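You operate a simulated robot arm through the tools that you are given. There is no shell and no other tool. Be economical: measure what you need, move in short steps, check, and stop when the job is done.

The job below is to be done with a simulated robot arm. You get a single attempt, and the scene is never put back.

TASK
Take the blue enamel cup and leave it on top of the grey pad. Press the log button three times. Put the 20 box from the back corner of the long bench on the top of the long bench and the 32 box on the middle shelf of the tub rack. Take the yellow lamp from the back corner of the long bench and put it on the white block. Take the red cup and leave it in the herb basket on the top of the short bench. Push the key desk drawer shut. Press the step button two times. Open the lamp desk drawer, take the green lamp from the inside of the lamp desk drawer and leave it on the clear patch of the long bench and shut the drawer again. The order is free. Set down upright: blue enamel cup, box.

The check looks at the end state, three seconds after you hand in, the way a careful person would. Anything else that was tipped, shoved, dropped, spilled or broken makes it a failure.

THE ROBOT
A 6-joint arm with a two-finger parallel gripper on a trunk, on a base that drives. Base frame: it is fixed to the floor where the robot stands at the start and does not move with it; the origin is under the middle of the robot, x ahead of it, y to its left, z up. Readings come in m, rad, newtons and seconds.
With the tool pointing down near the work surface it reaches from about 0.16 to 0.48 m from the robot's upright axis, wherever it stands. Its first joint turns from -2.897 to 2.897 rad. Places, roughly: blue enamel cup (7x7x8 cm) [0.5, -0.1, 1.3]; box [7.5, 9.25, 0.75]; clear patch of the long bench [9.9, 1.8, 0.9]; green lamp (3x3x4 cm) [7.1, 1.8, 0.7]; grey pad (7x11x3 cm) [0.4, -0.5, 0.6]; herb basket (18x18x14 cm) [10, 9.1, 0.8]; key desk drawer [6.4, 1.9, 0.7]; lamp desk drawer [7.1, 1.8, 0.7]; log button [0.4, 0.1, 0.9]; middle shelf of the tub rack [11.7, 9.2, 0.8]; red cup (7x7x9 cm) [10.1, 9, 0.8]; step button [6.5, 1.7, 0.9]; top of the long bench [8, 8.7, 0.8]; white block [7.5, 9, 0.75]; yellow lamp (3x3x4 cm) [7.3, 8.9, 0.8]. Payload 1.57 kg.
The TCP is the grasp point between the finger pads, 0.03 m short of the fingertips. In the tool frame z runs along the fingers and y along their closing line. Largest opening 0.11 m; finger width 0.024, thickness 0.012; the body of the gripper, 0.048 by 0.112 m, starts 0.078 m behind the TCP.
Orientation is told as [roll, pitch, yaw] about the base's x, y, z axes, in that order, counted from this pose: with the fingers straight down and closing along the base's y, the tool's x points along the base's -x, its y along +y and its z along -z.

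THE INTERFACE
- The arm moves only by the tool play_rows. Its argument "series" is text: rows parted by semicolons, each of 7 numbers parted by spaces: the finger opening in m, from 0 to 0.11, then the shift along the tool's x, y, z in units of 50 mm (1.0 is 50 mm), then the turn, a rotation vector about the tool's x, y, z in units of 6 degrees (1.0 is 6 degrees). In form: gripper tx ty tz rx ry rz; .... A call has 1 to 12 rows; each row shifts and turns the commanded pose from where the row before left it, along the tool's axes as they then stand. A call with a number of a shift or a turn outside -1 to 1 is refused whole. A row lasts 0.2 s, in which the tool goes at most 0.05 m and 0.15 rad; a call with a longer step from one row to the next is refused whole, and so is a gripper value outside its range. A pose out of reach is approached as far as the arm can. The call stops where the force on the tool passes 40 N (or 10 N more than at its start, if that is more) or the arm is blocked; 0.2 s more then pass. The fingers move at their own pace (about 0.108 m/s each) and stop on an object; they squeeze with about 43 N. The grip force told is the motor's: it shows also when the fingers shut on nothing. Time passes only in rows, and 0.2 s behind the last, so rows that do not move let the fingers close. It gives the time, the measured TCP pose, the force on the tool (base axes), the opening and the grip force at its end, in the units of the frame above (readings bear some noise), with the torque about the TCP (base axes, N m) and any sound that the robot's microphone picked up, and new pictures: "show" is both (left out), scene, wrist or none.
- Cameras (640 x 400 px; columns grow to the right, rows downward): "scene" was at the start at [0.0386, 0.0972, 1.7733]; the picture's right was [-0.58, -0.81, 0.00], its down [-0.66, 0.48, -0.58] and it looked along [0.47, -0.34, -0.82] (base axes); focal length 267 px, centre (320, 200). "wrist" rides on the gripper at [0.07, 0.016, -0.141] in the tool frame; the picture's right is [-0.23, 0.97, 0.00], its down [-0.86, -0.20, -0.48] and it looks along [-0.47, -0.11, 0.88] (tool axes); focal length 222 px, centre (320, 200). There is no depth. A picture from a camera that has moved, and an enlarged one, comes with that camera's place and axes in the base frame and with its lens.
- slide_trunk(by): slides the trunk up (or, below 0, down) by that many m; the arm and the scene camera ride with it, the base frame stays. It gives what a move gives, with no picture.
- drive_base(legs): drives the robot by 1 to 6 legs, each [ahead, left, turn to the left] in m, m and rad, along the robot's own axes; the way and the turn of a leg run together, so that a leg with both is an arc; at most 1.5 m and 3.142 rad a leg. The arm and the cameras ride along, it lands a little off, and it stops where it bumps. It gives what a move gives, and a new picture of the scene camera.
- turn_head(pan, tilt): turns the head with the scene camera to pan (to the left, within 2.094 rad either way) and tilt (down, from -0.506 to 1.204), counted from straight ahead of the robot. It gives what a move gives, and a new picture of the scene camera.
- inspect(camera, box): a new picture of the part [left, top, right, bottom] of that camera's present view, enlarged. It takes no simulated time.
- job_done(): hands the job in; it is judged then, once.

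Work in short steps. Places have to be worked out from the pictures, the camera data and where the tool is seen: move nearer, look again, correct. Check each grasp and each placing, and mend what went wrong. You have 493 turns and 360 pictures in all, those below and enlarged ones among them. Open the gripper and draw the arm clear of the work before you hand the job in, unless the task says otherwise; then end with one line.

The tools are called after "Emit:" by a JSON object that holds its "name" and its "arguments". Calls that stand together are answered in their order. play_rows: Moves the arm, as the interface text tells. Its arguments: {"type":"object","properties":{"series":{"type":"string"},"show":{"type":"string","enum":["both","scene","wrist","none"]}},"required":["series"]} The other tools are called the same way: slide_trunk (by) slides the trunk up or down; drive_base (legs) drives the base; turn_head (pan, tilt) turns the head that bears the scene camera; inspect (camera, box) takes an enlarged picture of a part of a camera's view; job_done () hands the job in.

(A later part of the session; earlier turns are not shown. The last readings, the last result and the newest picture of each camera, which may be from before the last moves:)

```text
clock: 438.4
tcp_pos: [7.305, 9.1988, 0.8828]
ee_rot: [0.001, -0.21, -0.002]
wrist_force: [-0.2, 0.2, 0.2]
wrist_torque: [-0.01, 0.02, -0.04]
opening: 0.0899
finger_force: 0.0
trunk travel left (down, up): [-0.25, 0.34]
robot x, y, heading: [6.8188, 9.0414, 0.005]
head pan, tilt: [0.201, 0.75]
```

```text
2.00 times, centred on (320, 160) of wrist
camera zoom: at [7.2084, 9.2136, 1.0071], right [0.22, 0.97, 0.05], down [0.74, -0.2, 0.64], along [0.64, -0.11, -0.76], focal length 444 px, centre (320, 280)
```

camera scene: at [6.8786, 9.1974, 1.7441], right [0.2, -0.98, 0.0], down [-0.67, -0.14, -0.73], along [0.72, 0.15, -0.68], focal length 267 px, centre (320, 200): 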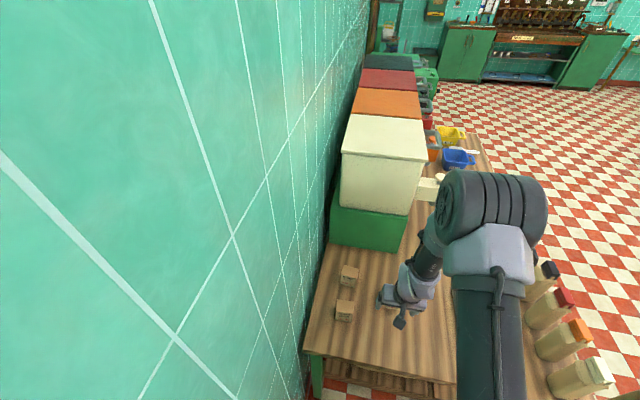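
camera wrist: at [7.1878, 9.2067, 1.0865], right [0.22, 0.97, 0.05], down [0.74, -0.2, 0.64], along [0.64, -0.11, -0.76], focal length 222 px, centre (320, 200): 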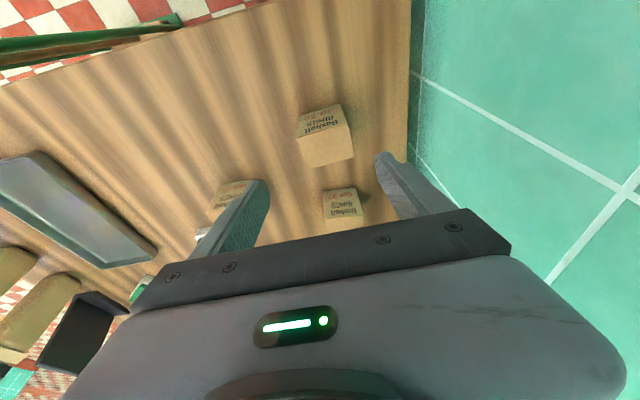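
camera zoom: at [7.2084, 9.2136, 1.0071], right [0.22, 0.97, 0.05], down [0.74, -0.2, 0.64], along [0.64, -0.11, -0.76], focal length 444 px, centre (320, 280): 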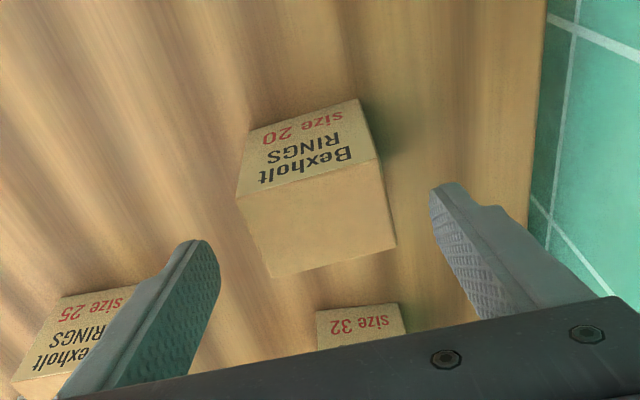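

Centred. Lower 5.8 cm and close.

Emit:
{"name": "slide_trunk", "arguments": {"by": -0.057}}

Emit:
{"name": "play_rows", "arguments": {"series": "0.04 0 0 0 0 0 0;0.04 0 0 0 0 0 0;0.04 0 0 0 0 0 0;0.04 0 0 0 0 0 0", "show": "wrist"}}

```text
clock: 439.4
tcp_pos: [7.3053, 9.1975, 0.8272]
ee_rot: [0.002, -0.21, -0.002]
wrist_force: [-1.4, 0.0, -0.4]
wrist_torque: [0.0, 0.0, -0.01]
opening: 0.0899
finger_force: 0.0
trunk travel left (down, up): [-0.193, 0.397]
robot x, y, heading: [6.8167, 9.042, 0.003]
head pan, tilt: [0.201, 0.75]
```

```text
clock: 440.4
tcp_pos: [7.3044, 9.1985, 0.8267]
ee_rot: [0.002, -0.208, -0.002]
wrist_force: [-0.2, 1.1, 2.5]
wrist_torque: [0.12, -0.03, 0.02]
opening: 0.0594
finger_force: 42.9
trunk travel left (down, up): [-0.193, 0.397]
robot x, y, heading: [6.8209, 9.04, -0.001]
head pan, tilt: [0.201, 0.75]
camera wrist: at [7.2083, 9.2136, 0.95], right [0.22, 0.97, 0.05], down [0.74, -0.2, 0.65], along [0.64, -0.11, -0.76], focal length 222 px, centre (320, 200)
```

wrist: 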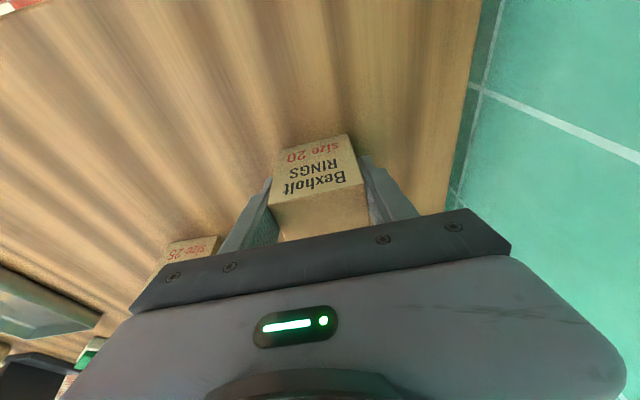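

Gripped (0.0594). Lift 0.2 m, back off, and check.

Emit:
{"name": "slide_trunk", "arguments": {"by": 0.25}}

Emit:
{"name": "drive_base", "arguments": {"legs": [[-0.38, 0, 0]]}}

Emit:
{"name": "inspect", "arguments": {"camera": "wrist", "box": [0, 0, 640, 400]}}

```text
clock: 443.0
tcp_pos: [7.3044, 9.1978, 1.0761]
ee_rot: [0.001, -0.208, -0.002]
wrist_force: [-0.6, -0.3, -0.8]
wrist_torque: [0.01, -0.01, -0.01]
opening: 0.0593
finger_force: 43.1
trunk travel left (down, up): [-0.443, 0.147]
robot x, y, heading: [6.8193, 9.0368, 0.002]
head pan, tilt: [0.201, 0.75]
```

```text
clock: 445.4
tcp_pos: [6.926, 9.1979, 1.0766]
ee_rot: [0.0, -0.21, -0.005]
wrist_force: [-0.8, -0.2, -0.9]
wrist_torque: [0.01, 0.02, 0.01]
opening: 0.0595
finger_force: 42.3
trunk travel left (down, up): [-0.443, 0.147]
robot x, y, heading: [6.4394, 9.0405, -0.002]
head pan, tilt: [0.201, 0.75]
camera scene: at [6.5002, 9.1971, 1.8571], right [0.2, -0.98, 0.0], down [-0.67, -0.14, -0.73], along [0.72, 0.15, -0.68], focal length 267 px, centre (320, 200)
```

scene: 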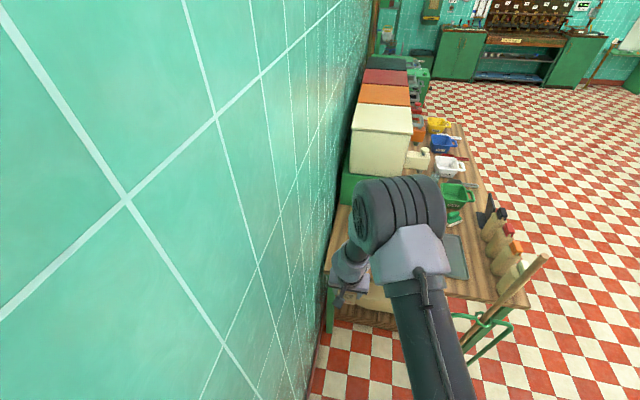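

```text
1.00 times, centred on (320, 200) of wrist (not enlarged: the box is as wide or as high as the picture)
camera zoom: at [6.8298, 9.2127, 1.2], right [0.23, 0.97, 0.05], down [0.74, -0.2, 0.65], along [0.64, -0.11, -0.76], focal length 222 px, centre (320, 200)
```

zoom: 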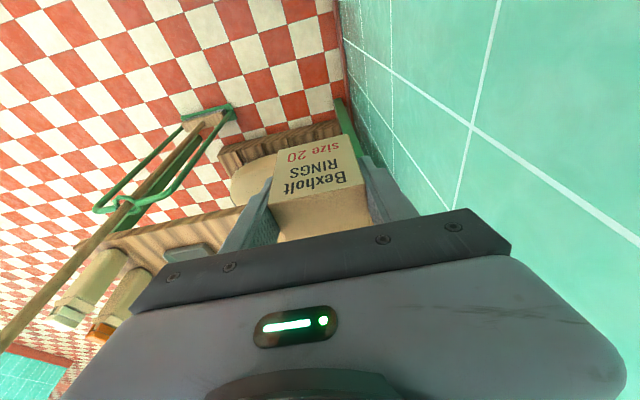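

Box 20 held. Drive around the broom to the bench front at (8.0,7.8), facing the bench.

Emit:
{"name": "drive_base", "arguments": {"legs": [[-0.17, 0, 0], [0, -1.27, 0], [1.45, 0, 0], [0.25, 0, 0], [0, 0, 1.571]]}}

Emit:
{"name": "turn_head", "arguments": {"pan": 0.0, "tilt": 0.75}}

Emit:
{"name": "play_rows", "arguments": {"series": "0.04 0 0 0 0 0 0;0.04 0 0 0 0 0 0", "show": "scene"}}

```text
clock: 464.8
tcp_pos: [7.8268, 8.2801, 1.0753]
ee_rot: [0.0, -0.207, 1.553]
wrist_force: [0.1, -0.2, -1.0]
wrist_torque: [-0.04, -0.01, 0.03]
opening: 0.0593
finger_force: 42.8
trunk travel left (down, up): [-0.443, 0.147]
robot x, y, heading: [7.976, 7.7916, 1.559]
head pan, tilt: [0.201, 0.75]
camera scene: at [7.8216, 7.8544, 1.8571], right [0.98, 0.19, 0.0], down [0.13, -0.67, -0.73], along [-0.14, 0.72, -0.68], focal length 267 px, centre (320, 200)
```

scene: 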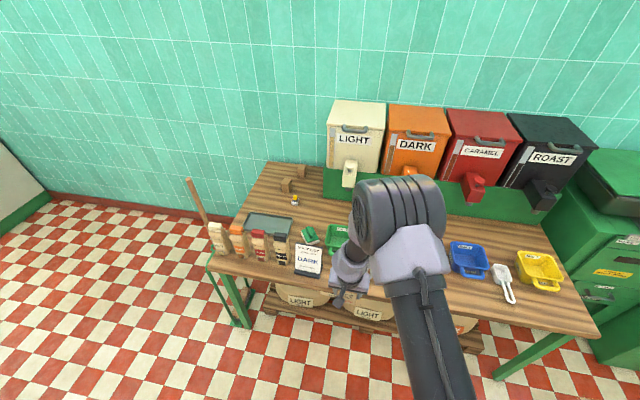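

```text
clock: 465.6
tcp_pos: [7.828, 8.2812, 1.076]
ee_rot: [0.003, -0.208, 1.554]
wrist_force: [0.4, 0.4, -1.5]
wrist_torque: [0.0, 0.02, 0.0]
opening: 0.0592
finger_force: 43.0
trunk travel left (down, up): [-0.443, 0.147]
robot x, y, heading: [7.9794, 7.7925, 1.559]
head pan, tilt: [0.0, 0.75]
camera scene: at [7.8383, 7.8559, 1.8571], right [1.0, -0.01, 0.0], down [-0.01, -0.68, -0.73], along [0.01, 0.73, -0.68], focal length 267 px, centre (320, 200)
```

scene: 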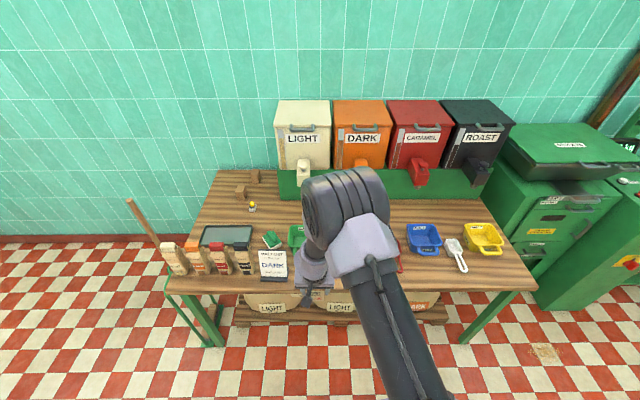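

```text
clock: 466.1
tcp_pos: [7.8289, 8.2797, 1.0769]
ee_rot: [0.002, -0.207, 1.554]
wrist_force: [0.0, 0.2, -0.5]
wrist_torque: [0.02, 0.01, 0.03]
opening: 0.0593
finger_force: 42.8
trunk travel left (down, up): [-0.443, 0.147]
robot x, y, heading: [7.9748, 7.7953, 1.558]
head pan, tilt: [0.0, 0.75]
camera scene: at [7.8383, 7.8559, 1.8571], right [1.0, -0.01, 0.0], down [-0.01, -0.68, -0.73], along [0.01, 0.73, -0.68], focal length 267 px, centre (320, 200)
```

scene: 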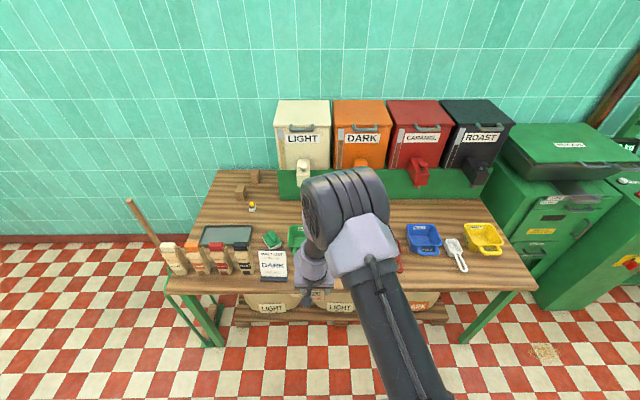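

Check the wrist view for a clear place on the bench top.

Emit:
{"name": "inspect", "arguments": {"camera": "wrist", "box": [0, 0, 640, 400]}}

Emit:
{"name": "drive_base", "arguments": {"legs": [[0, 0, 0.5]]}}

Emit:
{"name": "turn_head", "arguments": {"pan": -0.6, "tilt": 0.75}}

Emit:
{"name": "play_rows", "arguments": {"series": "0.04 0 0 0 0 0 0;0.04 0 0 0 0 0 0", "show": "scene"}}

```text
1.00 times, centred on (320, 200) of wrist (not enlarged: the box is as wide or as high as the picture)
camera zoom: at [7.8116, 8.1828, 1.1998], right [-0.97, 0.24, 0.05], down [0.21, 0.73, 0.64], along [0.12, 0.64, -0.76], focal length 222 px, centre (320, 200)
```

zoom: 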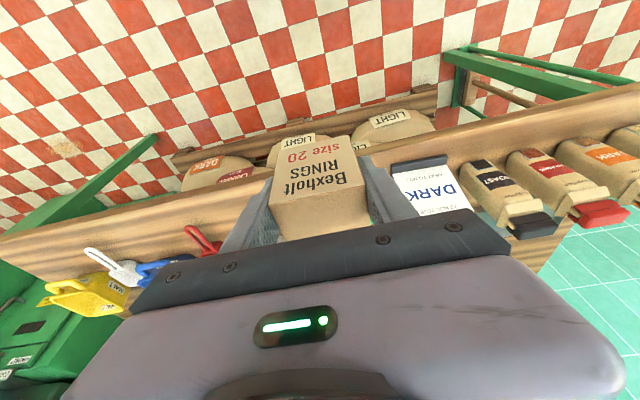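

```text
clock: 468.0
tcp_pos: [7.6136, 8.1502, 1.0772]
ee_rot: [0.001, -0.208, 2.05]
wrist_force: [0.2, 0.5, -1.2]
wrist_torque: [-0.02, -0.02, -0.02]
opening: 0.0595
finger_force: 43.0
trunk travel left (down, up): [-0.443, 0.147]
robot x, y, heading: [7.9764, 7.7943, 2.057]
head pan, tilt: [0.0, 0.75]
camera scene: at [7.8242, 7.7814, 1.8571], right [0.88, 0.47, 0.0], down [0.32, -0.6, -0.73], along [-0.34, 0.65, -0.68], focal length 267 px, centre (320, 200)
```

scene: 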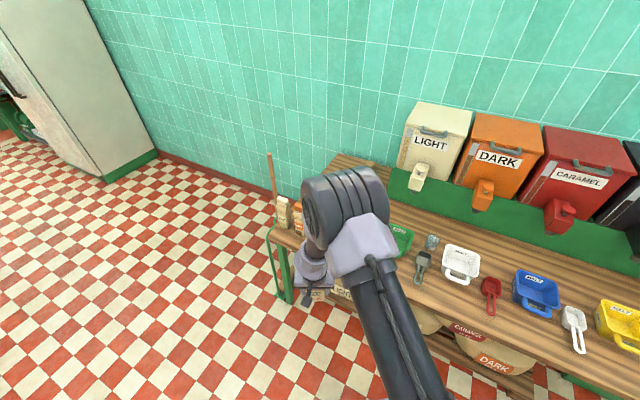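

```text
clock: 469.0
tcp_pos: [7.6144, 8.1494, 1.0753]
ee_rot: [0.001, -0.207, 2.05]
wrist_force: [-0.3, -0.9, -0.7]
wrist_torque: [0.01, -0.01, 0.01]
opening: 0.0594
finger_force: 43.4
trunk travel left (down, up): [-0.443, 0.147]
robot x, y, heading: [7.9768, 7.7911, 2.056]
head pan, tilt: [-0.6, 0.75]
camera scene: at [7.8724, 7.7906, 1.8571], right [0.99, -0.11, 0.0], down [-0.08, -0.68, -0.73], along [0.08, 0.73, -0.68], focal length 267 px, centre (320, 200)
```

scene: 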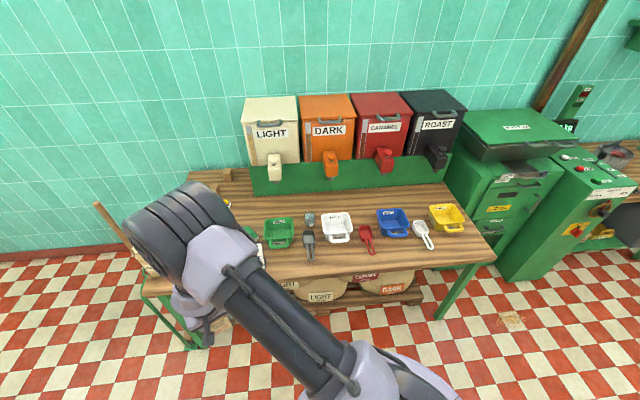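

```text
clock: 469.6
tcp_pos: [7.6141, 8.1513, 1.0757]
ee_rot: [0.003, -0.207, 2.049]
wrist_force: [0.5, -0.2, -0.7]
wrist_torque: [0.01, 0.01, 0.01]
opening: 0.0595
finger_force: 42.9
trunk travel left (down, up): [-0.443, 0.147]
robot x, y, heading: [7.9802, 7.792, 2.053]
head pan, tilt: [-0.6, 0.75]
camera scene: at [7.8725, 7.7906, 1.8571], right [0.99, -0.12, 0.0], down [-0.08, -0.68, -0.73], along [0.08, 0.73, -0.68], focal length 267 px, centre (320, 200)
```

scene: 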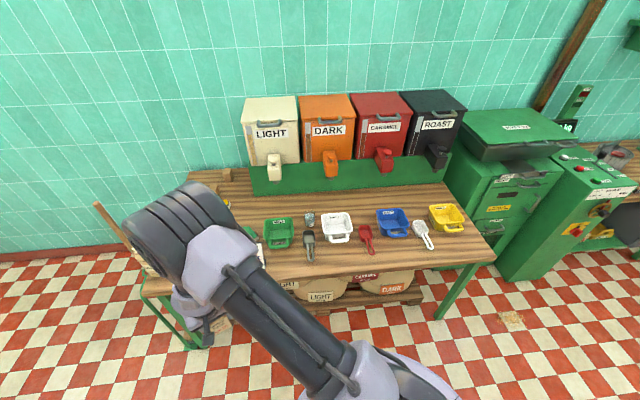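

Clear area in front of the white tub: (8.04,8.53), between grey and red scoops. Turn back and position over it.

Emit:
{"name": "drive_base", "arguments": {"legs": [[0, 0, -0.482], [0.25, -0.215, 0]]}}

Emit:
{"name": "inspect", "arguments": {"camera": "wrist", "box": [0, 0, 640, 400]}}

```text
clock: 473.1
tcp_pos: [8.0225, 8.5318, 1.0758]
ee_rot: [0.001, -0.209, 1.588]
wrist_force: [-0.5, 0.0, -0.7]
wrist_torque: [-0.01, -0.05, 0.01]
opening: 0.0595
finger_force: 43.3
trunk travel left (down, up): [-0.443, 0.147]
robot x, y, heading: [8.1886, 8.0452, 1.591]
head pan, tilt: [-0.6, 0.75]
camera scene: at [8.0936, 8.0941, 1.8571], right [0.84, -0.55, 0.0], down [-0.37, -0.57, -0.73], along [0.4, 0.61, -0.68], focal length 267 px, centre (320, 200)
```

scene: 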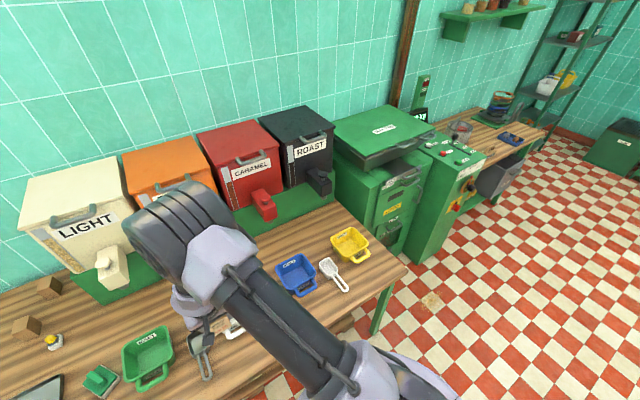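

```text
1.00 times, centred on (320, 200) of wrist (not enlarged: the box is as wide or as high as the picture)
camera zoom: at [8.0083, 8.4331, 1.1998], right [-0.98, 0.2, 0.05], down [0.19, 0.74, 0.64], along [0.1, 0.64, -0.76], focal length 222 px, centre (320, 200)
```

zoom: 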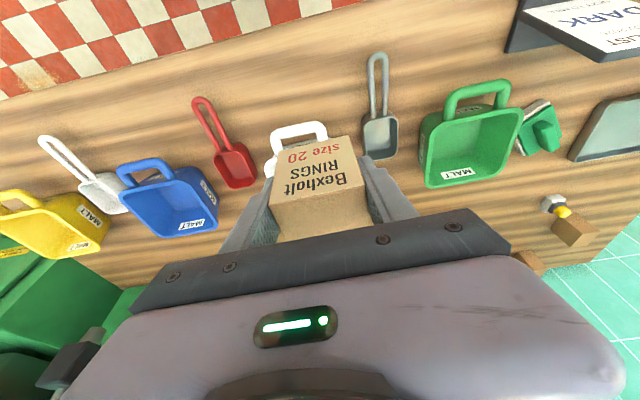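

Spot beneath is clear wood. Lower by trunk 0.22, then fine.

Emit:
{"name": "slide_trunk", "arguments": {"by": -0.22}}

Emit:
{"name": "inspect", "arguments": {"camera": "wrist", "box": [80, 0, 560, 300]}}

```text
clock: 475.4
tcp_pos: [8.0223, 8.5311, 0.8566]
ee_rot: [0.001, -0.208, 1.588]
wrist_force: [-0.4, -0.5, -0.3]
wrist_torque: [0.02, -0.01, 0.01]
opening: 0.0595
finger_force: 42.7
trunk travel left (down, up): [-0.223, 0.367]
robot x, y, heading: [8.1894, 8.0433, 1.593]
head pan, tilt: [-0.6, 0.75]
```

```text
1.33 times, centred on (320, 150) of wrist
camera zoom: at [8.008, 8.4327, 0.98], right [-0.98, 0.2, 0.05], down [0.19, 0.74, 0.64], along [0.1, 0.64, -0.76], focal length 296 px, centre (320, 267)
```

zoom: 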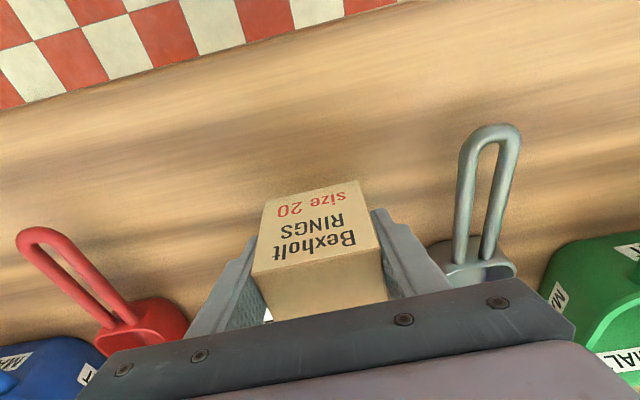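

Clear. Lower in steps.

Emit:
{"name": "slide_trunk", "arguments": {"by": -0.02}}

Emit:
{"name": "slide_trunk", "arguments": {"by": -0.006}}

```text
clock: 476.1
tcp_pos: [8.0211, 8.5297, 0.8353]
ee_rot: [0.002, -0.209, 1.589]
wrist_force: [0.3, -0.3, -1.0]
wrist_torque: [-0.06, 0.04, 0.0]
opening: 0.0593
finger_force: 43.3
trunk travel left (down, up): [-0.203, 0.387]
robot x, y, heading: [8.1878, 8.0484, 1.596]
head pan, tilt: [-0.6, 0.75]
```

```text
clock: 476.6
tcp_pos: [8.0213, 8.5308, 0.8306]
ee_rot: [0.003, -0.207, 1.589]
wrist_force: [-0.2, -0.1, -0.7]
wrist_torque: [0.05, 0.01, -0.01]
opening: 0.0593
finger_force: 43.2
trunk travel left (down, up): [-0.197, 0.393]
robot x, y, heading: [8.1893, 8.046, 1.59]
head pan, tilt: [-0.6, 0.75]
```

Emit:
{"name": "slide_trunk", "arguments": {"by": -0.004}}

Emit:
{"name": "slide_trunk", "arguments": {"by": -0.002}}

```text
clock: 477.2
tcp_pos: [8.021, 8.5299, 0.8263]
ee_rot: [0.002, -0.211, 1.587]
wrist_force: [0.1, -0.4, 3.9]
wrist_torque: [0.0, -0.12, -0.02]
opening: 0.0593
finger_force: 42.7
trunk travel left (down, up): [-0.193, 0.397]
robot x, y, heading: [8.1849, 8.0482, 1.591]
head pan, tilt: [-0.6, 0.75]
```

```text
clock: 477.7
tcp_pos: [8.0215, 8.53, 0.8268]
ee_rot: [0.003, -0.215, 1.588]
wrist_force: [0.1, 0.8, 29.8]
wrist_torque: [-0.23, -0.49, 0.03]
opening: 0.0595
finger_force: 43.4
trunk travel left (down, up): [-0.191, 0.399]
robot x, y, heading: [8.19, 8.0471, 1.596]
head pan, tilt: [-0.6, 0.75]
```

Contact. Relieve 2 mm and open.

Emit:
{"name": "slide_trunk", "arguments": {"by": 0.002}}

Emit:
{"name": "play_rows", "arguments": {"series": "0.085 0 0 0 0 0 0;0.085 0 0 0 0 0 0;0.085 0 0 0 0 0 0", "show": "none"}}

Emit:
{"name": "slide_trunk", "arguments": {"by": 0.2}}

Emit:
{"name": "inspect", "arguments": {"camera": "wrist", "box": [0, 0, 640, 400]}}

```text
clock: 478.2
tcp_pos: [8.0212, 8.5306, 0.8258]
ee_rot: [0.001, -0.208, 1.59]
wrist_force: [-1.8, 3.9, 13.1]
wrist_torque: [0.25, -0.16, 0.05]
opening: 0.0592
finger_force: 42.8
trunk travel left (down, up): [-0.193, 0.397]
robot x, y, heading: [8.187, 8.0471, 1.593]
head pan, tilt: [-0.6, 0.75]
```

```text
clock: 479.0
tcp_pos: [8.0224, 8.5307, 0.8259]
ee_rot: [0.002, -0.208, 1.588]
wrist_force: [0.1, 0.5, 0.0]
wrist_torque: [-0.01, -0.01, 0.01]
opening: 0.085
finger_force: 0.1
trunk travel left (down, up): [-0.193, 0.397]
robot x, y, heading: [8.1914, 8.0442, 1.599]
head pan, tilt: [-0.6, 0.75]
```

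```text
clock: 481.2
tcp_pos: [8.0218, 8.5312, 1.0258]
ee_rot: [0.002, -0.208, 1.587]
wrist_force: [0.0, 0.2, -0.8]
wrist_torque: [0.01, -0.02, -0.02]
opening: 0.0851
finger_force: 0.0
trunk travel left (down, up): [-0.393, 0.197]
robot x, y, heading: [8.1858, 8.0468, 1.592]
head pan, tilt: [-0.6, 0.75]
```

```text
1.00 times, centred on (320, 200) of wrist (not enlarged: the box is as wide or as high as the picture)
camera zoom: at [8.008, 8.4327, 1.1497], right [-0.98, 0.2, 0.05], down [0.19, 0.74, 0.64], along [0.1, 0.64, -0.76], focal length 222 px, centre (320, 200)
```

zoom: 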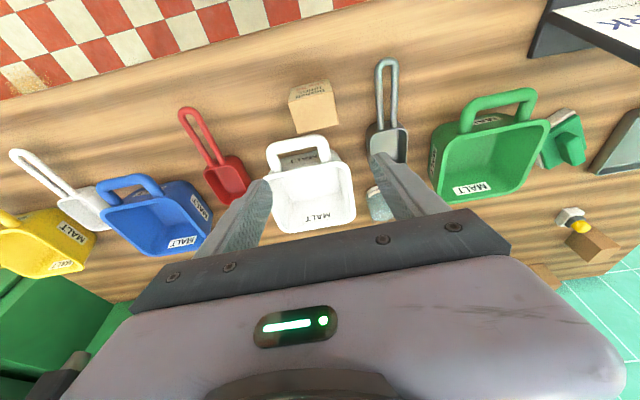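

Box 20 stands upright, all else undisturbed. Go back around to the left end for box 32.

Emit:
{"name": "drive_base", "arguments": {"legs": [[-0.25, 0, 0], [0, 0, -1.592], [-1.45, 0, 0], [-0.46, 0, 0], [0, 1.25, 0]]}}

Emit:
{"name": "turn_head", "arguments": {"pan": 0.2, "tilt": 0.75}}

```text
clock: 501.8
tcp_pos: [6.7371, 9.1674, 1.0278]
ee_rot: [0.008, -0.209, -0.001]
wrist_force: [0.6, 0.3, -0.2]
wrist_torque: [0.01, 0.02, 0.03]
opening: 0.0852
finger_force: 0.0
trunk travel left (down, up): [-0.393, 0.197]
robot x, y, heading: [6.249, 9.0119, 0.007]
head pan, tilt: [-0.6, 0.75]
stopped in leg 5: the robot was blocked; the commanded pose is now the measured one
camera scene: at [6.2989, 9.099, 1.8073], right [-0.56, -0.83, 0.0], down [-0.57, 0.38, -0.73], along [0.61, -0.4, -0.69], focal length 267 px, centre (320, 200)
```

scene: 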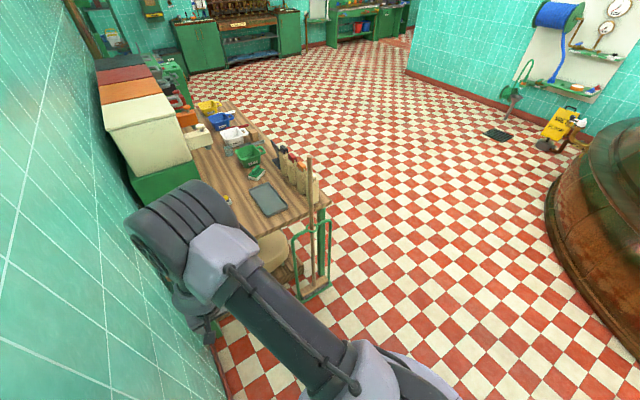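

```text
clock: 502.9
tcp_pos: [6.7359, 9.1708, 1.0256]
ee_rot: [0.001, -0.208, 0.001]
wrist_force: [0.3, -1.2, -0.2]
wrist_torque: [-0.03, 0.02, 0.01]
opening: 0.0849
finger_force: 0.1
trunk travel left (down, up): [-0.393, 0.197]
robot x, y, heading: [6.2507, 9.0147, 0.012]
head pan, tilt: [0.201, 0.75]
camera scene: at [6.3103, 9.1695, 1.8071], right [0.2, -0.98, 0.0], down [-0.67, -0.14, -0.73], along [0.72, 0.15, -0.68], focal length 267 px, centre (320, 200)
```

scene: 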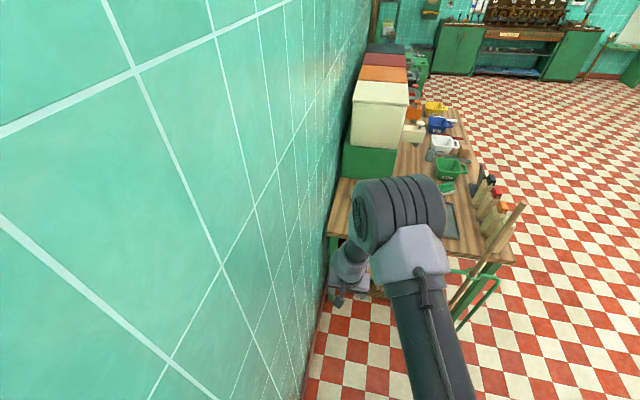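

Touched the wall lightly at y≈9.01. Move slightly off it and forward to x≈6.86.

Emit:
{"name": "drive_base", "arguments": {"legs": [[0, -0.05, -0.01], [0.61, 0, 0]]}}

Emit:
{"name": "play_rows", "arguments": {"series": "0.09 0 0.6 0 0 0 0;0.09 0 0.6 0 0 0 0;0.09 0 0 0 0 0 0", "show": "wrist"}}

```text
clock: 506.9
tcp_pos: [7.3382, 9.1098, 1.0263]
ee_rot: [0.003, -0.208, -0.013]
wrist_force: [0.9, 0.5, -0.6]
wrist_torque: [-0.01, 0.02, 0.01]
opening: 0.0852
finger_force: 0.0
trunk travel left (down, up): [-0.393, 0.197]
robot x, y, heading: [6.8467, 8.957, -0.009]
head pan, tilt: [0.201, 0.75]
camera scene: at [6.9119, 9.1145, 1.8071], right [0.19, -0.98, 0.0], down [-0.67, -0.13, -0.73], along [0.72, 0.14, -0.68], focal length 267 px, centre (320, 200)
```

scene: 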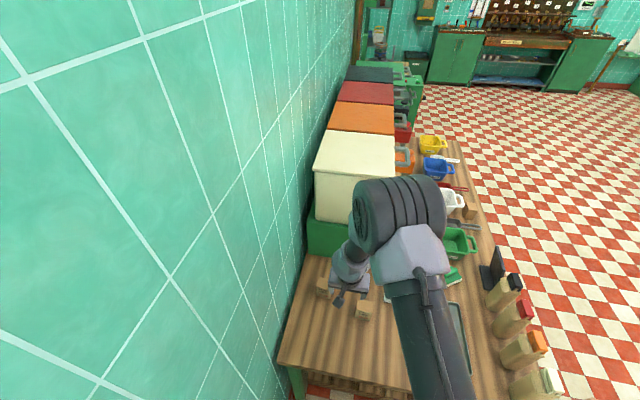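

```text
clock: 507.7
tcp_pos: [7.3372, 9.1703, 1.0267]
ee_rot: [0.001, -0.207, -0.016]
wrist_force: [-0.2, -0.6, 0.0]
wrist_torque: [0.0, 0.0, 0.03]
opening: 0.0899
finger_force: 0.1
trunk travel left (down, up): [-0.393, 0.197]
robot x, y, heading: [6.8493, 8.9609, -0.01]
head pan, tilt: [0.201, 0.75]
camera wrist: at [7.2411, 9.1875, 1.1498], right [0.24, 0.97, 0.05], down [0.73, -0.21, 0.64], along [0.64, -0.12, -0.76], focal length 222 px, centre (320, 200)
```

wrist: 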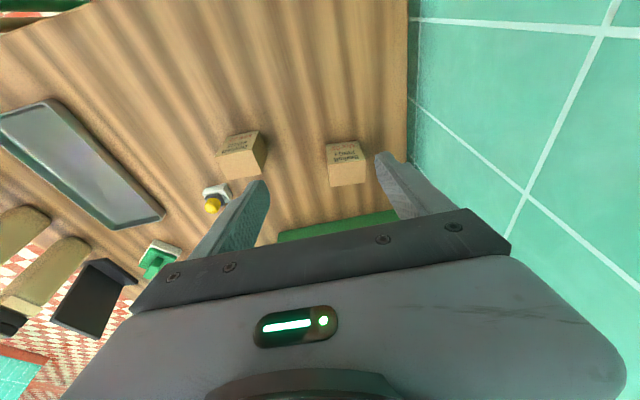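

Box 32 confirmed at (7.445,9.195). Move over it and lower.

Emit:
{"name": "play_rows", "arguments": {"series": "0.09 -0.7 0.16 0.15 0 0 0;0.09 -0.7 0.16 0.15 0 0 0;0.09 -0.7 0.2 0.15 0 0 0;0.09 0 0 0 0 0 0", "show": "none"}}

Emit:
{"name": "slide_trunk", "arguments": {"by": -0.14}}

Emit:
{"name": "inspect", "arguments": {"camera": "wrist", "box": [160, 60, 480, 260]}}

```text
clock: 508.7
tcp_pos: [7.4023, 9.1822, 1.0109]
ee_rot: [-0.014, -0.244, -0.015]
wrist_force: [-1.0, 0.1, -0.4]
wrist_torque: [-0.01, -0.03, 0.04]
opening: 0.09
finger_force: 0.0
out of reach, approached as far as the arm can: row 2, 3
trunk travel left (down, up): [-0.393, 0.197]
robot x, y, heading: [6.8509, 8.9579, -0.011]
head pan, tilt: [0.201, 0.75]
```

```text
clock: 510.3
tcp_pos: [7.4043, 9.1809, 0.8719]
ee_rot: [-0.012, -0.243, -0.014]
wrist_force: [0.3, 0.5, 0.0]
wrist_torque: [-0.04, -0.02, -0.01]
opening: 0.0899
finger_force: 0.2
trunk travel left (down, up): [-0.253, 0.337]
robot x, y, heading: [6.8516, 8.9598, -0.009]
head pan, tilt: [0.201, 0.75]
```

```text
2.00 times, centred on (320, 160) of wrist
camera zoom: at [7.303, 9.2008, 0.9918], right [0.24, 0.97, 0.04], down [0.71, -0.2, 0.67], along [0.66, -0.13, -0.74], focal length 444 px, centre (320, 280)
```

zoom: 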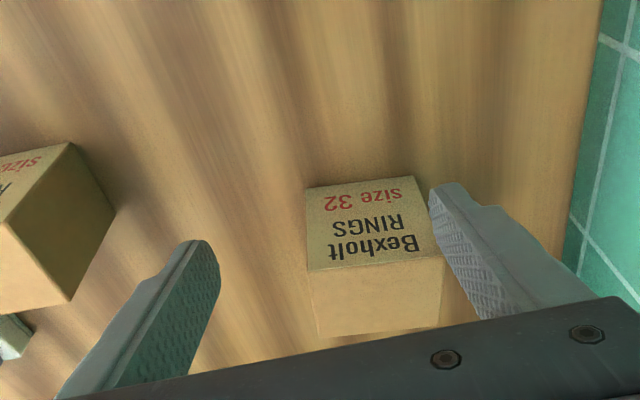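

Reach limit left me 4 cm short, right finger near the box's edge. Raise, drive the base 4 cm forward and re-align.

Emit:
{"name": "slide_trunk", "arguments": {"by": 0.06}}

Emit:
{"name": "drive_base", "arguments": {"legs": [[0.06, 0.012, 0.01]]}}

Emit:
{"name": "play_rows", "arguments": {"series": "0.09 0 0 0 0.1 0.33 0;0.09 0.4 0 -0.1 0 0 0;0.09 0 0 0 0 0 0", "show": "wrist"}}

```text
clock: 511.3
tcp_pos: [7.4036, 9.1818, 0.9312]
ee_rot: [-0.013, -0.243, -0.013]
wrist_force: [0.0, -0.9, 0.2]
wrist_torque: [0.01, 0.0, 0.02]
opening: 0.09
finger_force: 0.1
trunk travel left (down, up): [-0.313, 0.277]
robot x, y, heading: [6.8486, 8.9602, -0.01]
head pan, tilt: [0.201, 0.75]
```

```text
clock: 512.3
tcp_pos: [7.462, 9.1988, 0.93]
ee_rot: [-0.015, -0.243, -0.004]
wrist_force: [0.1, 0.0, -0.2]
wrist_torque: [-0.01, -0.02, -0.02]
opening: 0.0898
finger_force: 0.1
trunk travel left (down, up): [-0.313, 0.277]
robot x, y, heading: [6.9085, 8.9745, -0.001]
head pan, tilt: [0.201, 0.75]
camera scene: at [6.9709, 9.1272, 1.727], right [0.2, -0.98, 0.0], down [-0.67, -0.14, -0.73], along [0.72, 0.15, -0.68], focal length 267 px, centre (320, 200)
```

scene: 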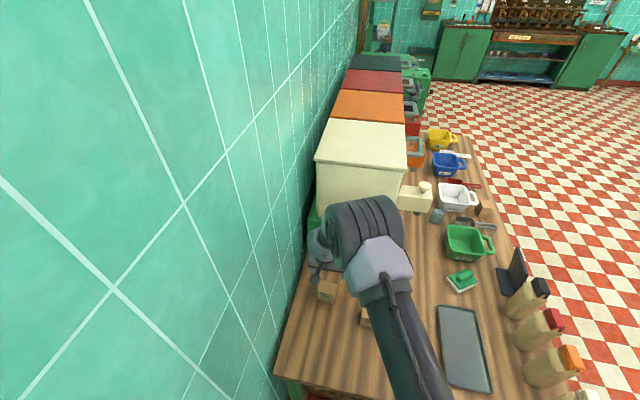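

```text
clock: 513.1
tcp_pos: [7.4312, 9.1956, 0.9288]
ee_rot: [-0.024, -0.207, -0.004]
wrist_force: [-0.2, 0.7, 0.5]
wrist_torque: [-0.01, 0.01, 0.0]
opening: 0.0901
finger_force: 0.0
out of reach, approached as far as the arm can: row 1
trunk travel left (down, up): [-0.313, 0.277]
robot x, y, heading: [6.91, 8.9674, 0.001]
head pan, tilt: [0.201, 0.75]
camera wrist: at [7.3344, 9.2155, 1.0526], right [0.23, 0.97, 0.02], down [0.74, -0.19, 0.65], along [0.64, -0.13, -0.76], focal length 222 px, centre (320, 200)
```

wrist: 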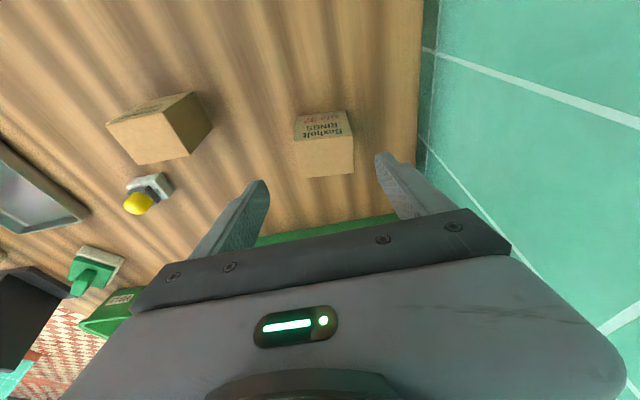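

Box centre (7.446,9.200). Nudge base 1.4 cm forward, and remove the small roll.

Emit:
{"name": "drive_base", "arguments": {"legs": [[0.015, 0.004, 0]]}}

Emit:
{"name": "play_rows", "arguments": {"series": "0.09 0 0 0 -0.23 0 0;0.09 0 0 0 0 0 0", "show": "wrist"}}

```text
clock: 513.9
tcp_pos: [7.4465, 9.1998, 0.9296]
ee_rot: [-0.024, -0.209, -0.006]
wrist_force: [0.6, -0.7, -0.3]
wrist_torque: [0.0, 0.04, 0.01]
opening: 0.0902
finger_force: 0.1
trunk travel left (down, up): [-0.313, 0.277]
robot x, y, heading: [6.9214, 8.9779, -0.004]
head pan, tilt: [0.201, 0.75]
camera scene: at [6.9856, 9.1312, 1.727], right [0.2, -0.98, 0.0], down [-0.67, -0.14, -0.73], along [0.72, 0.15, -0.68], focal length 267 px, centre (320, 200)
```

scene: 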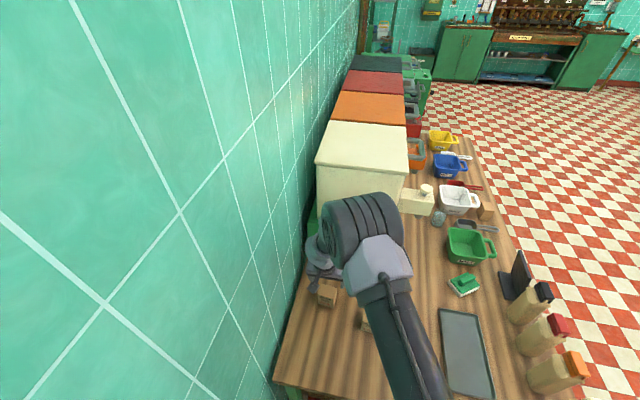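

```text
clock: 514.5
tcp_pos: [7.4464, 9.1997, 0.9287]
ee_rot: [-0.002, -0.212, -0.006]
wrist_force: [-0.6, -0.1, 0.1]
wrist_torque: [-0.01, 0.02, 0.0]
opening: 0.09
finger_force: 0.0
trunk travel left (down, up): [-0.313, 0.277]
robot x, y, heading: [6.9246, 8.9706, 0.0]
head pan, tilt: [0.201, 0.75]
camera wrist: at [7.3484, 9.2163, 1.0524], right [0.23, 0.97, 0.05], down [0.73, -0.2, 0.65], along [0.64, -0.11, -0.76], focal length 222 px, centre (320, 200)
```

wrist: 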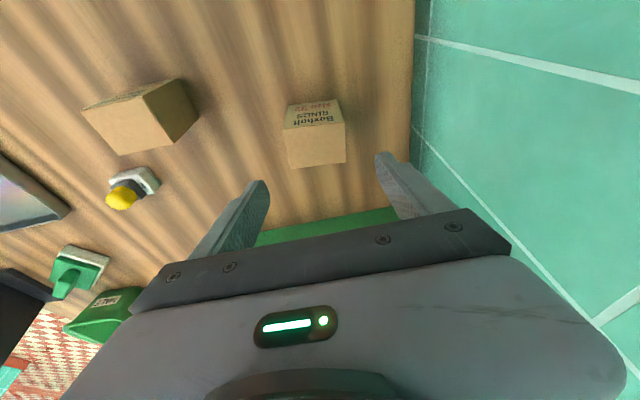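

Aligned. Lower 0.103 and close.

Emit:
{"name": "slide_trunk", "arguments": {"by": -0.103}}

Emit:
{"name": "play_rows", "arguments": {"series": "0.04 0 0 0 0 0 0;0.04 0 0 0 0 0 0;0.04 0 0 0 0 0 0;0.04 0 0 0 0 0 0", "show": "wrist"}}

```text
clock: 515.8
tcp_pos: [7.4464, 9.1992, 0.8268]
ee_rot: [0.0, -0.212, -0.004]
wrist_force: [0.2, 0.3, -0.1]
wrist_torque: [-0.01, -0.01, 0.01]
opening: 0.0898
finger_force: 0.1
trunk travel left (down, up): [-0.21, 0.38]
robot x, y, heading: [6.9252, 8.9756, -0.003]
head pan, tilt: [0.201, 0.75]
```

```text
clock: 516.8
tcp_pos: [7.4457, 9.1999, 0.8258]
ee_rot: [-0.003, -0.21, -0.005]
wrist_force: [-0.8, 0.3, 2.4]
wrist_torque: [-0.07, -0.02, -0.04]
opening: 0.0603
finger_force: 42.9
trunk travel left (down, up): [-0.21, 0.38]
robot x, y, heading: [6.924, 8.9737, 0.001]
head pan, tilt: [0.201, 0.75]
camera wrist: at [7.3483, 9.2164, 0.9494], right [0.23, 0.97, 0.05], down [0.73, -0.2, 0.65], along [0.64, -0.11, -0.76], focal length 222 px, centre (320, 200)
```

wrist: 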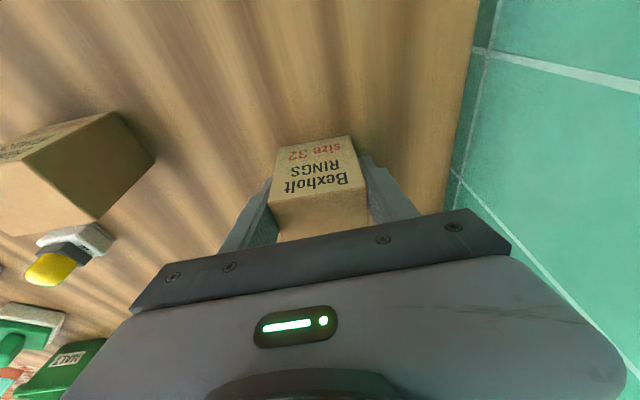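

Gripped. For the rack shelf a bigger tilt is safer, so I release, rotate the tool to ~36° about the TCP, and re-grip.

Emit:
{"name": "play_rows", "arguments": {"series": "0.085 0 0 0 0 0 0;0.085 0 0 0 0 0 0;0.085 0 0 0 0 0 0;0.085 0 0 0 0 -1 0;0.085 0 0 0 0 -1 0;0.085 0 0 0 0 -1 0;0.085 0 0 0 0 -1 0;0.085 0 0 0 0 0 0", "show": "wrist"}}

```text
clock: 518.6
tcp_pos: [7.446, 9.195, 0.8254]
ee_rot: [-0.028, -0.57, 0.002]
wrist_force: [0.9, 0.4, 0.7]
wrist_torque: [0.0, 0.02, 0.02]
opening: 0.0852
finger_force: 0.0
out of reach, approached as far as the arm can: row 5
trunk travel left (down, up): [-0.21, 0.38]
robot x, y, heading: [6.9196, 8.9722, -0.001]
head pan, tilt: [0.201, 0.75]
camera wrist: at [7.3123, 9.2137, 0.9066], right [0.2, 0.97, 0.1], down [0.46, -0.19, 0.87], along [0.86, -0.13, -0.49], focal length 222 px, centre (320, 200)
```

wrist: 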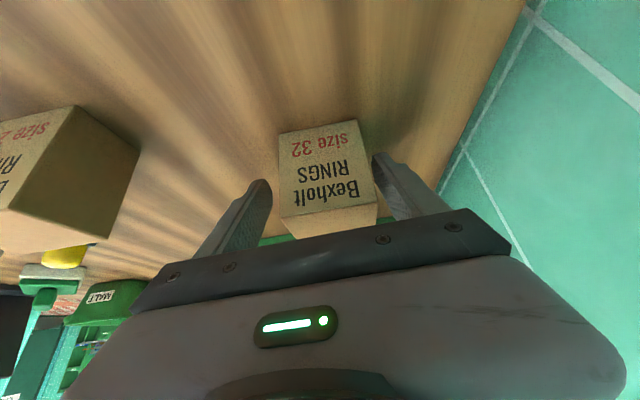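

Correct the small roll and y offset, then close.

Emit:
{"name": "play_rows", "arguments": {"series": "0.085 0 0.09 0 -0.27 0 0;0.085 0 0 0 0 0 0;0.04 0 0 0 0 0 0;0.04 0 0 0 0 0 0;0.04 0 0 0 0 0 0;0.04 0 0 0 0 0 0", "show": "wrist"}}

```text
clock: 520.0
tcp_pos: [7.4462, 9.1999, 0.8257]
ee_rot: [0.002, -0.568, 0.003]
wrist_force: [0.5, 1.4, 1.7]
wrist_torque: [-0.02, -0.08, 0.08]
opening: 0.0594
finger_force: 43.1
trunk travel left (down, up): [-0.21, 0.38]
robot x, y, heading: [6.9199, 8.9761, -0.002]
head pan, tilt: [0.201, 0.75]
camera wrist: at [7.3119, 9.2144, 0.9071], right [0.19, 0.97, 0.12], down [0.46, -0.2, 0.86], along [0.87, -0.11, -0.49], focal length 222 px, centre (320, 200)
```

wrist: 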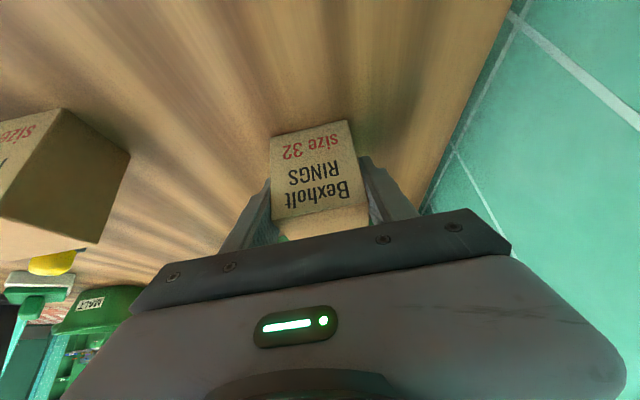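

Re-gripped at 32° tilt. Lift, back out, and drive around toward the tub rack.

Emit:
{"name": "slide_trunk", "arguments": {"by": 0.25}}

Emit:
{"name": "drive_base", "arguments": {"legs": [[-0.66, 0, 0], [0, -1.23, 0], [1.45, 0, 0], [1.45, 0, 0], [1.45, 0, 0]]}}

Emit:
{"name": "turn_head", "arguments": {"pan": 0.9, "tilt": 0.6}}

Emit:
{"name": "play_rows", "arguments": {"series": "0.04 0 0 0 0 0 0;0.04 0 0 0 0 0 0", "show": "both"}}

```text
clock: 522.6
tcp_pos: [7.4458, 9.1987, 1.0757]
ee_rot: [0.005, -0.565, 0.0]
wrist_force: [-0.8, -0.4, 0.0]
wrist_torque: [0.02, 0.02, -0.02]
opening: 0.0596
finger_force: 42.2
trunk travel left (down, up): [-0.46, 0.13]
robot x, y, heading: [6.9256, 8.9742, -0.0]
head pan, tilt: [0.201, 0.75]
```

```text
clock: 552.4
tcp_pos: [11.113, 7.8079, 1.0762]
ee_rot: [0.003, -0.568, -0.035]
wrist_force: [-0.4, 0.4, -0.9]
wrist_torque: [-0.04, -0.02, -0.01]
opening: 0.059
finger_force: 42.5
trunk travel left (down, up): [-0.46, 0.13]
robot x, y, heading: [10.5821, 7.6024, -0.036]
head pan, tilt: [0.201, 0.75]
camera scene: at [10.6492, 7.7565, 1.8741], right [0.16, -0.99, 0.0], down [-0.67, -0.11, -0.73], along [0.72, 0.12, -0.68], focal length 267 px, centre (320, 200)
```

scene: 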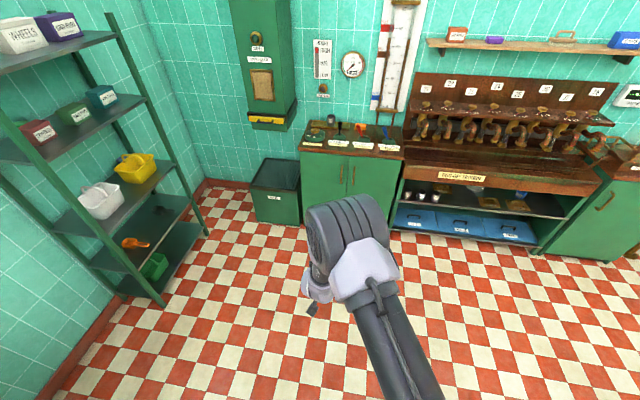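

```text
clock: 553.5
tcp_pos: [11.1132, 7.8081, 1.0751]
ee_rot: [0.003, -0.568, -0.036]
wrist_force: [-0.6, 0.9, -0.6]
wrist_torque: [0.0, 0.0, 0.01]
opening: 0.0593
finger_force: 43.2
trunk travel left (down, up): [-0.46, 0.13]
robot x, y, heading: [10.586, 7.6041, -0.042]
head pan, tilt: [0.901, 0.6]
camera scene: at [10.6247, 7.8102, 1.8869], right [0.76, -0.65, 0.0], down [-0.37, -0.43, -0.82], along [0.54, 0.63, -0.57], focal length 267 px, centre (320, 200)
```

scene: 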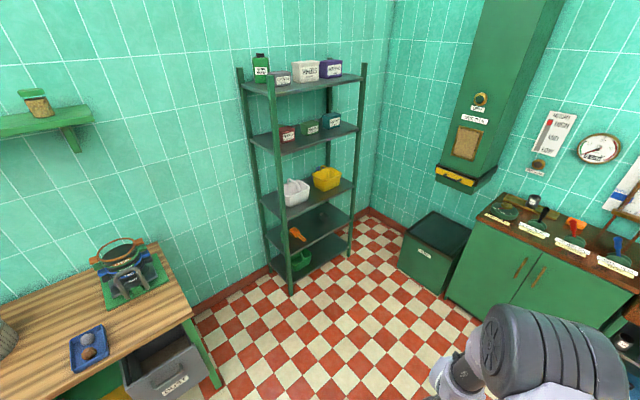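

```text
clock: 554.1
tcp_pos: [11.1128, 7.8087, 1.0752]
ee_rot: [0.003, -0.569, -0.036]
wrist_force: [1.3, -0.4, -1.5]
wrist_torque: [-0.02, 0.01, -0.05]
opening: 0.0594
finger_force: 43.4
trunk travel left (down, up): [-0.46, 0.13]
robot x, y, heading: [10.5828, 7.5989, -0.038]
head pan, tilt: [0.901, 0.6]
camera scene: at [10.6246, 7.8102, 1.8869], right [0.76, -0.65, 0.0], down [-0.37, -0.43, -0.83], along [0.54, 0.63, -0.56], focal length 267 px, centre (320, 200)
camera wrist: at [10.9796, 7.8282, 1.1571], right [0.22, 0.97, 0.12], down [0.46, -0.22, 0.86], along [0.86, -0.14, -0.49], focal length 222 px, centre (320, 200)
```

scene: 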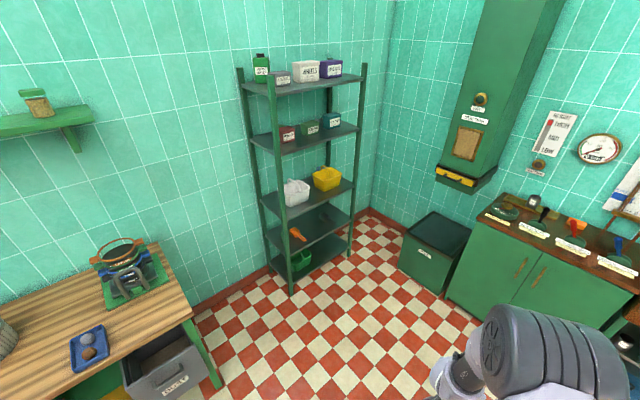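
wrist: 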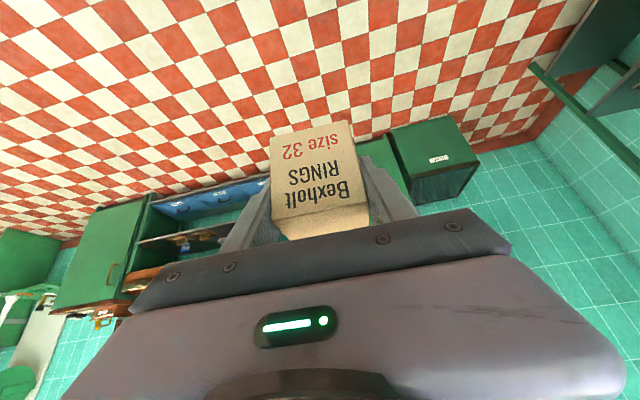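

Zoom on the rack's middle shelf (with the white and yellow tubs).

Emit:
{"name": "inspect", "arguments": {"camera": "scene", "box": [240, 110, 400, 210]}}

```text
4.00 times, centred on (320, 160) of scene
camera zoom: at [10.6246, 7.8102, 1.8869], right [0.76, -0.65, 0.0], down [-0.37, -0.43, -0.83], along [0.54, 0.63, -0.56], focal length 1067 px, centre (320, 360)
```

zoom: 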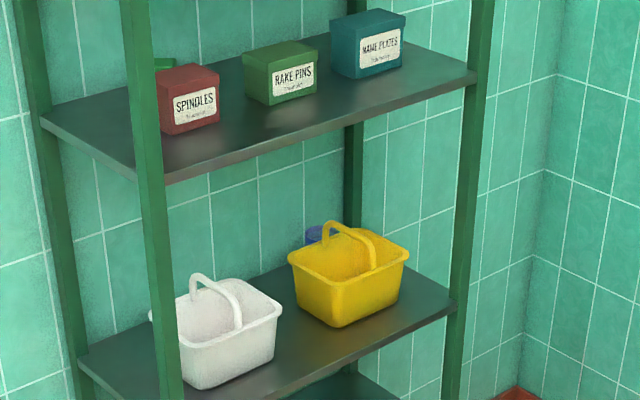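

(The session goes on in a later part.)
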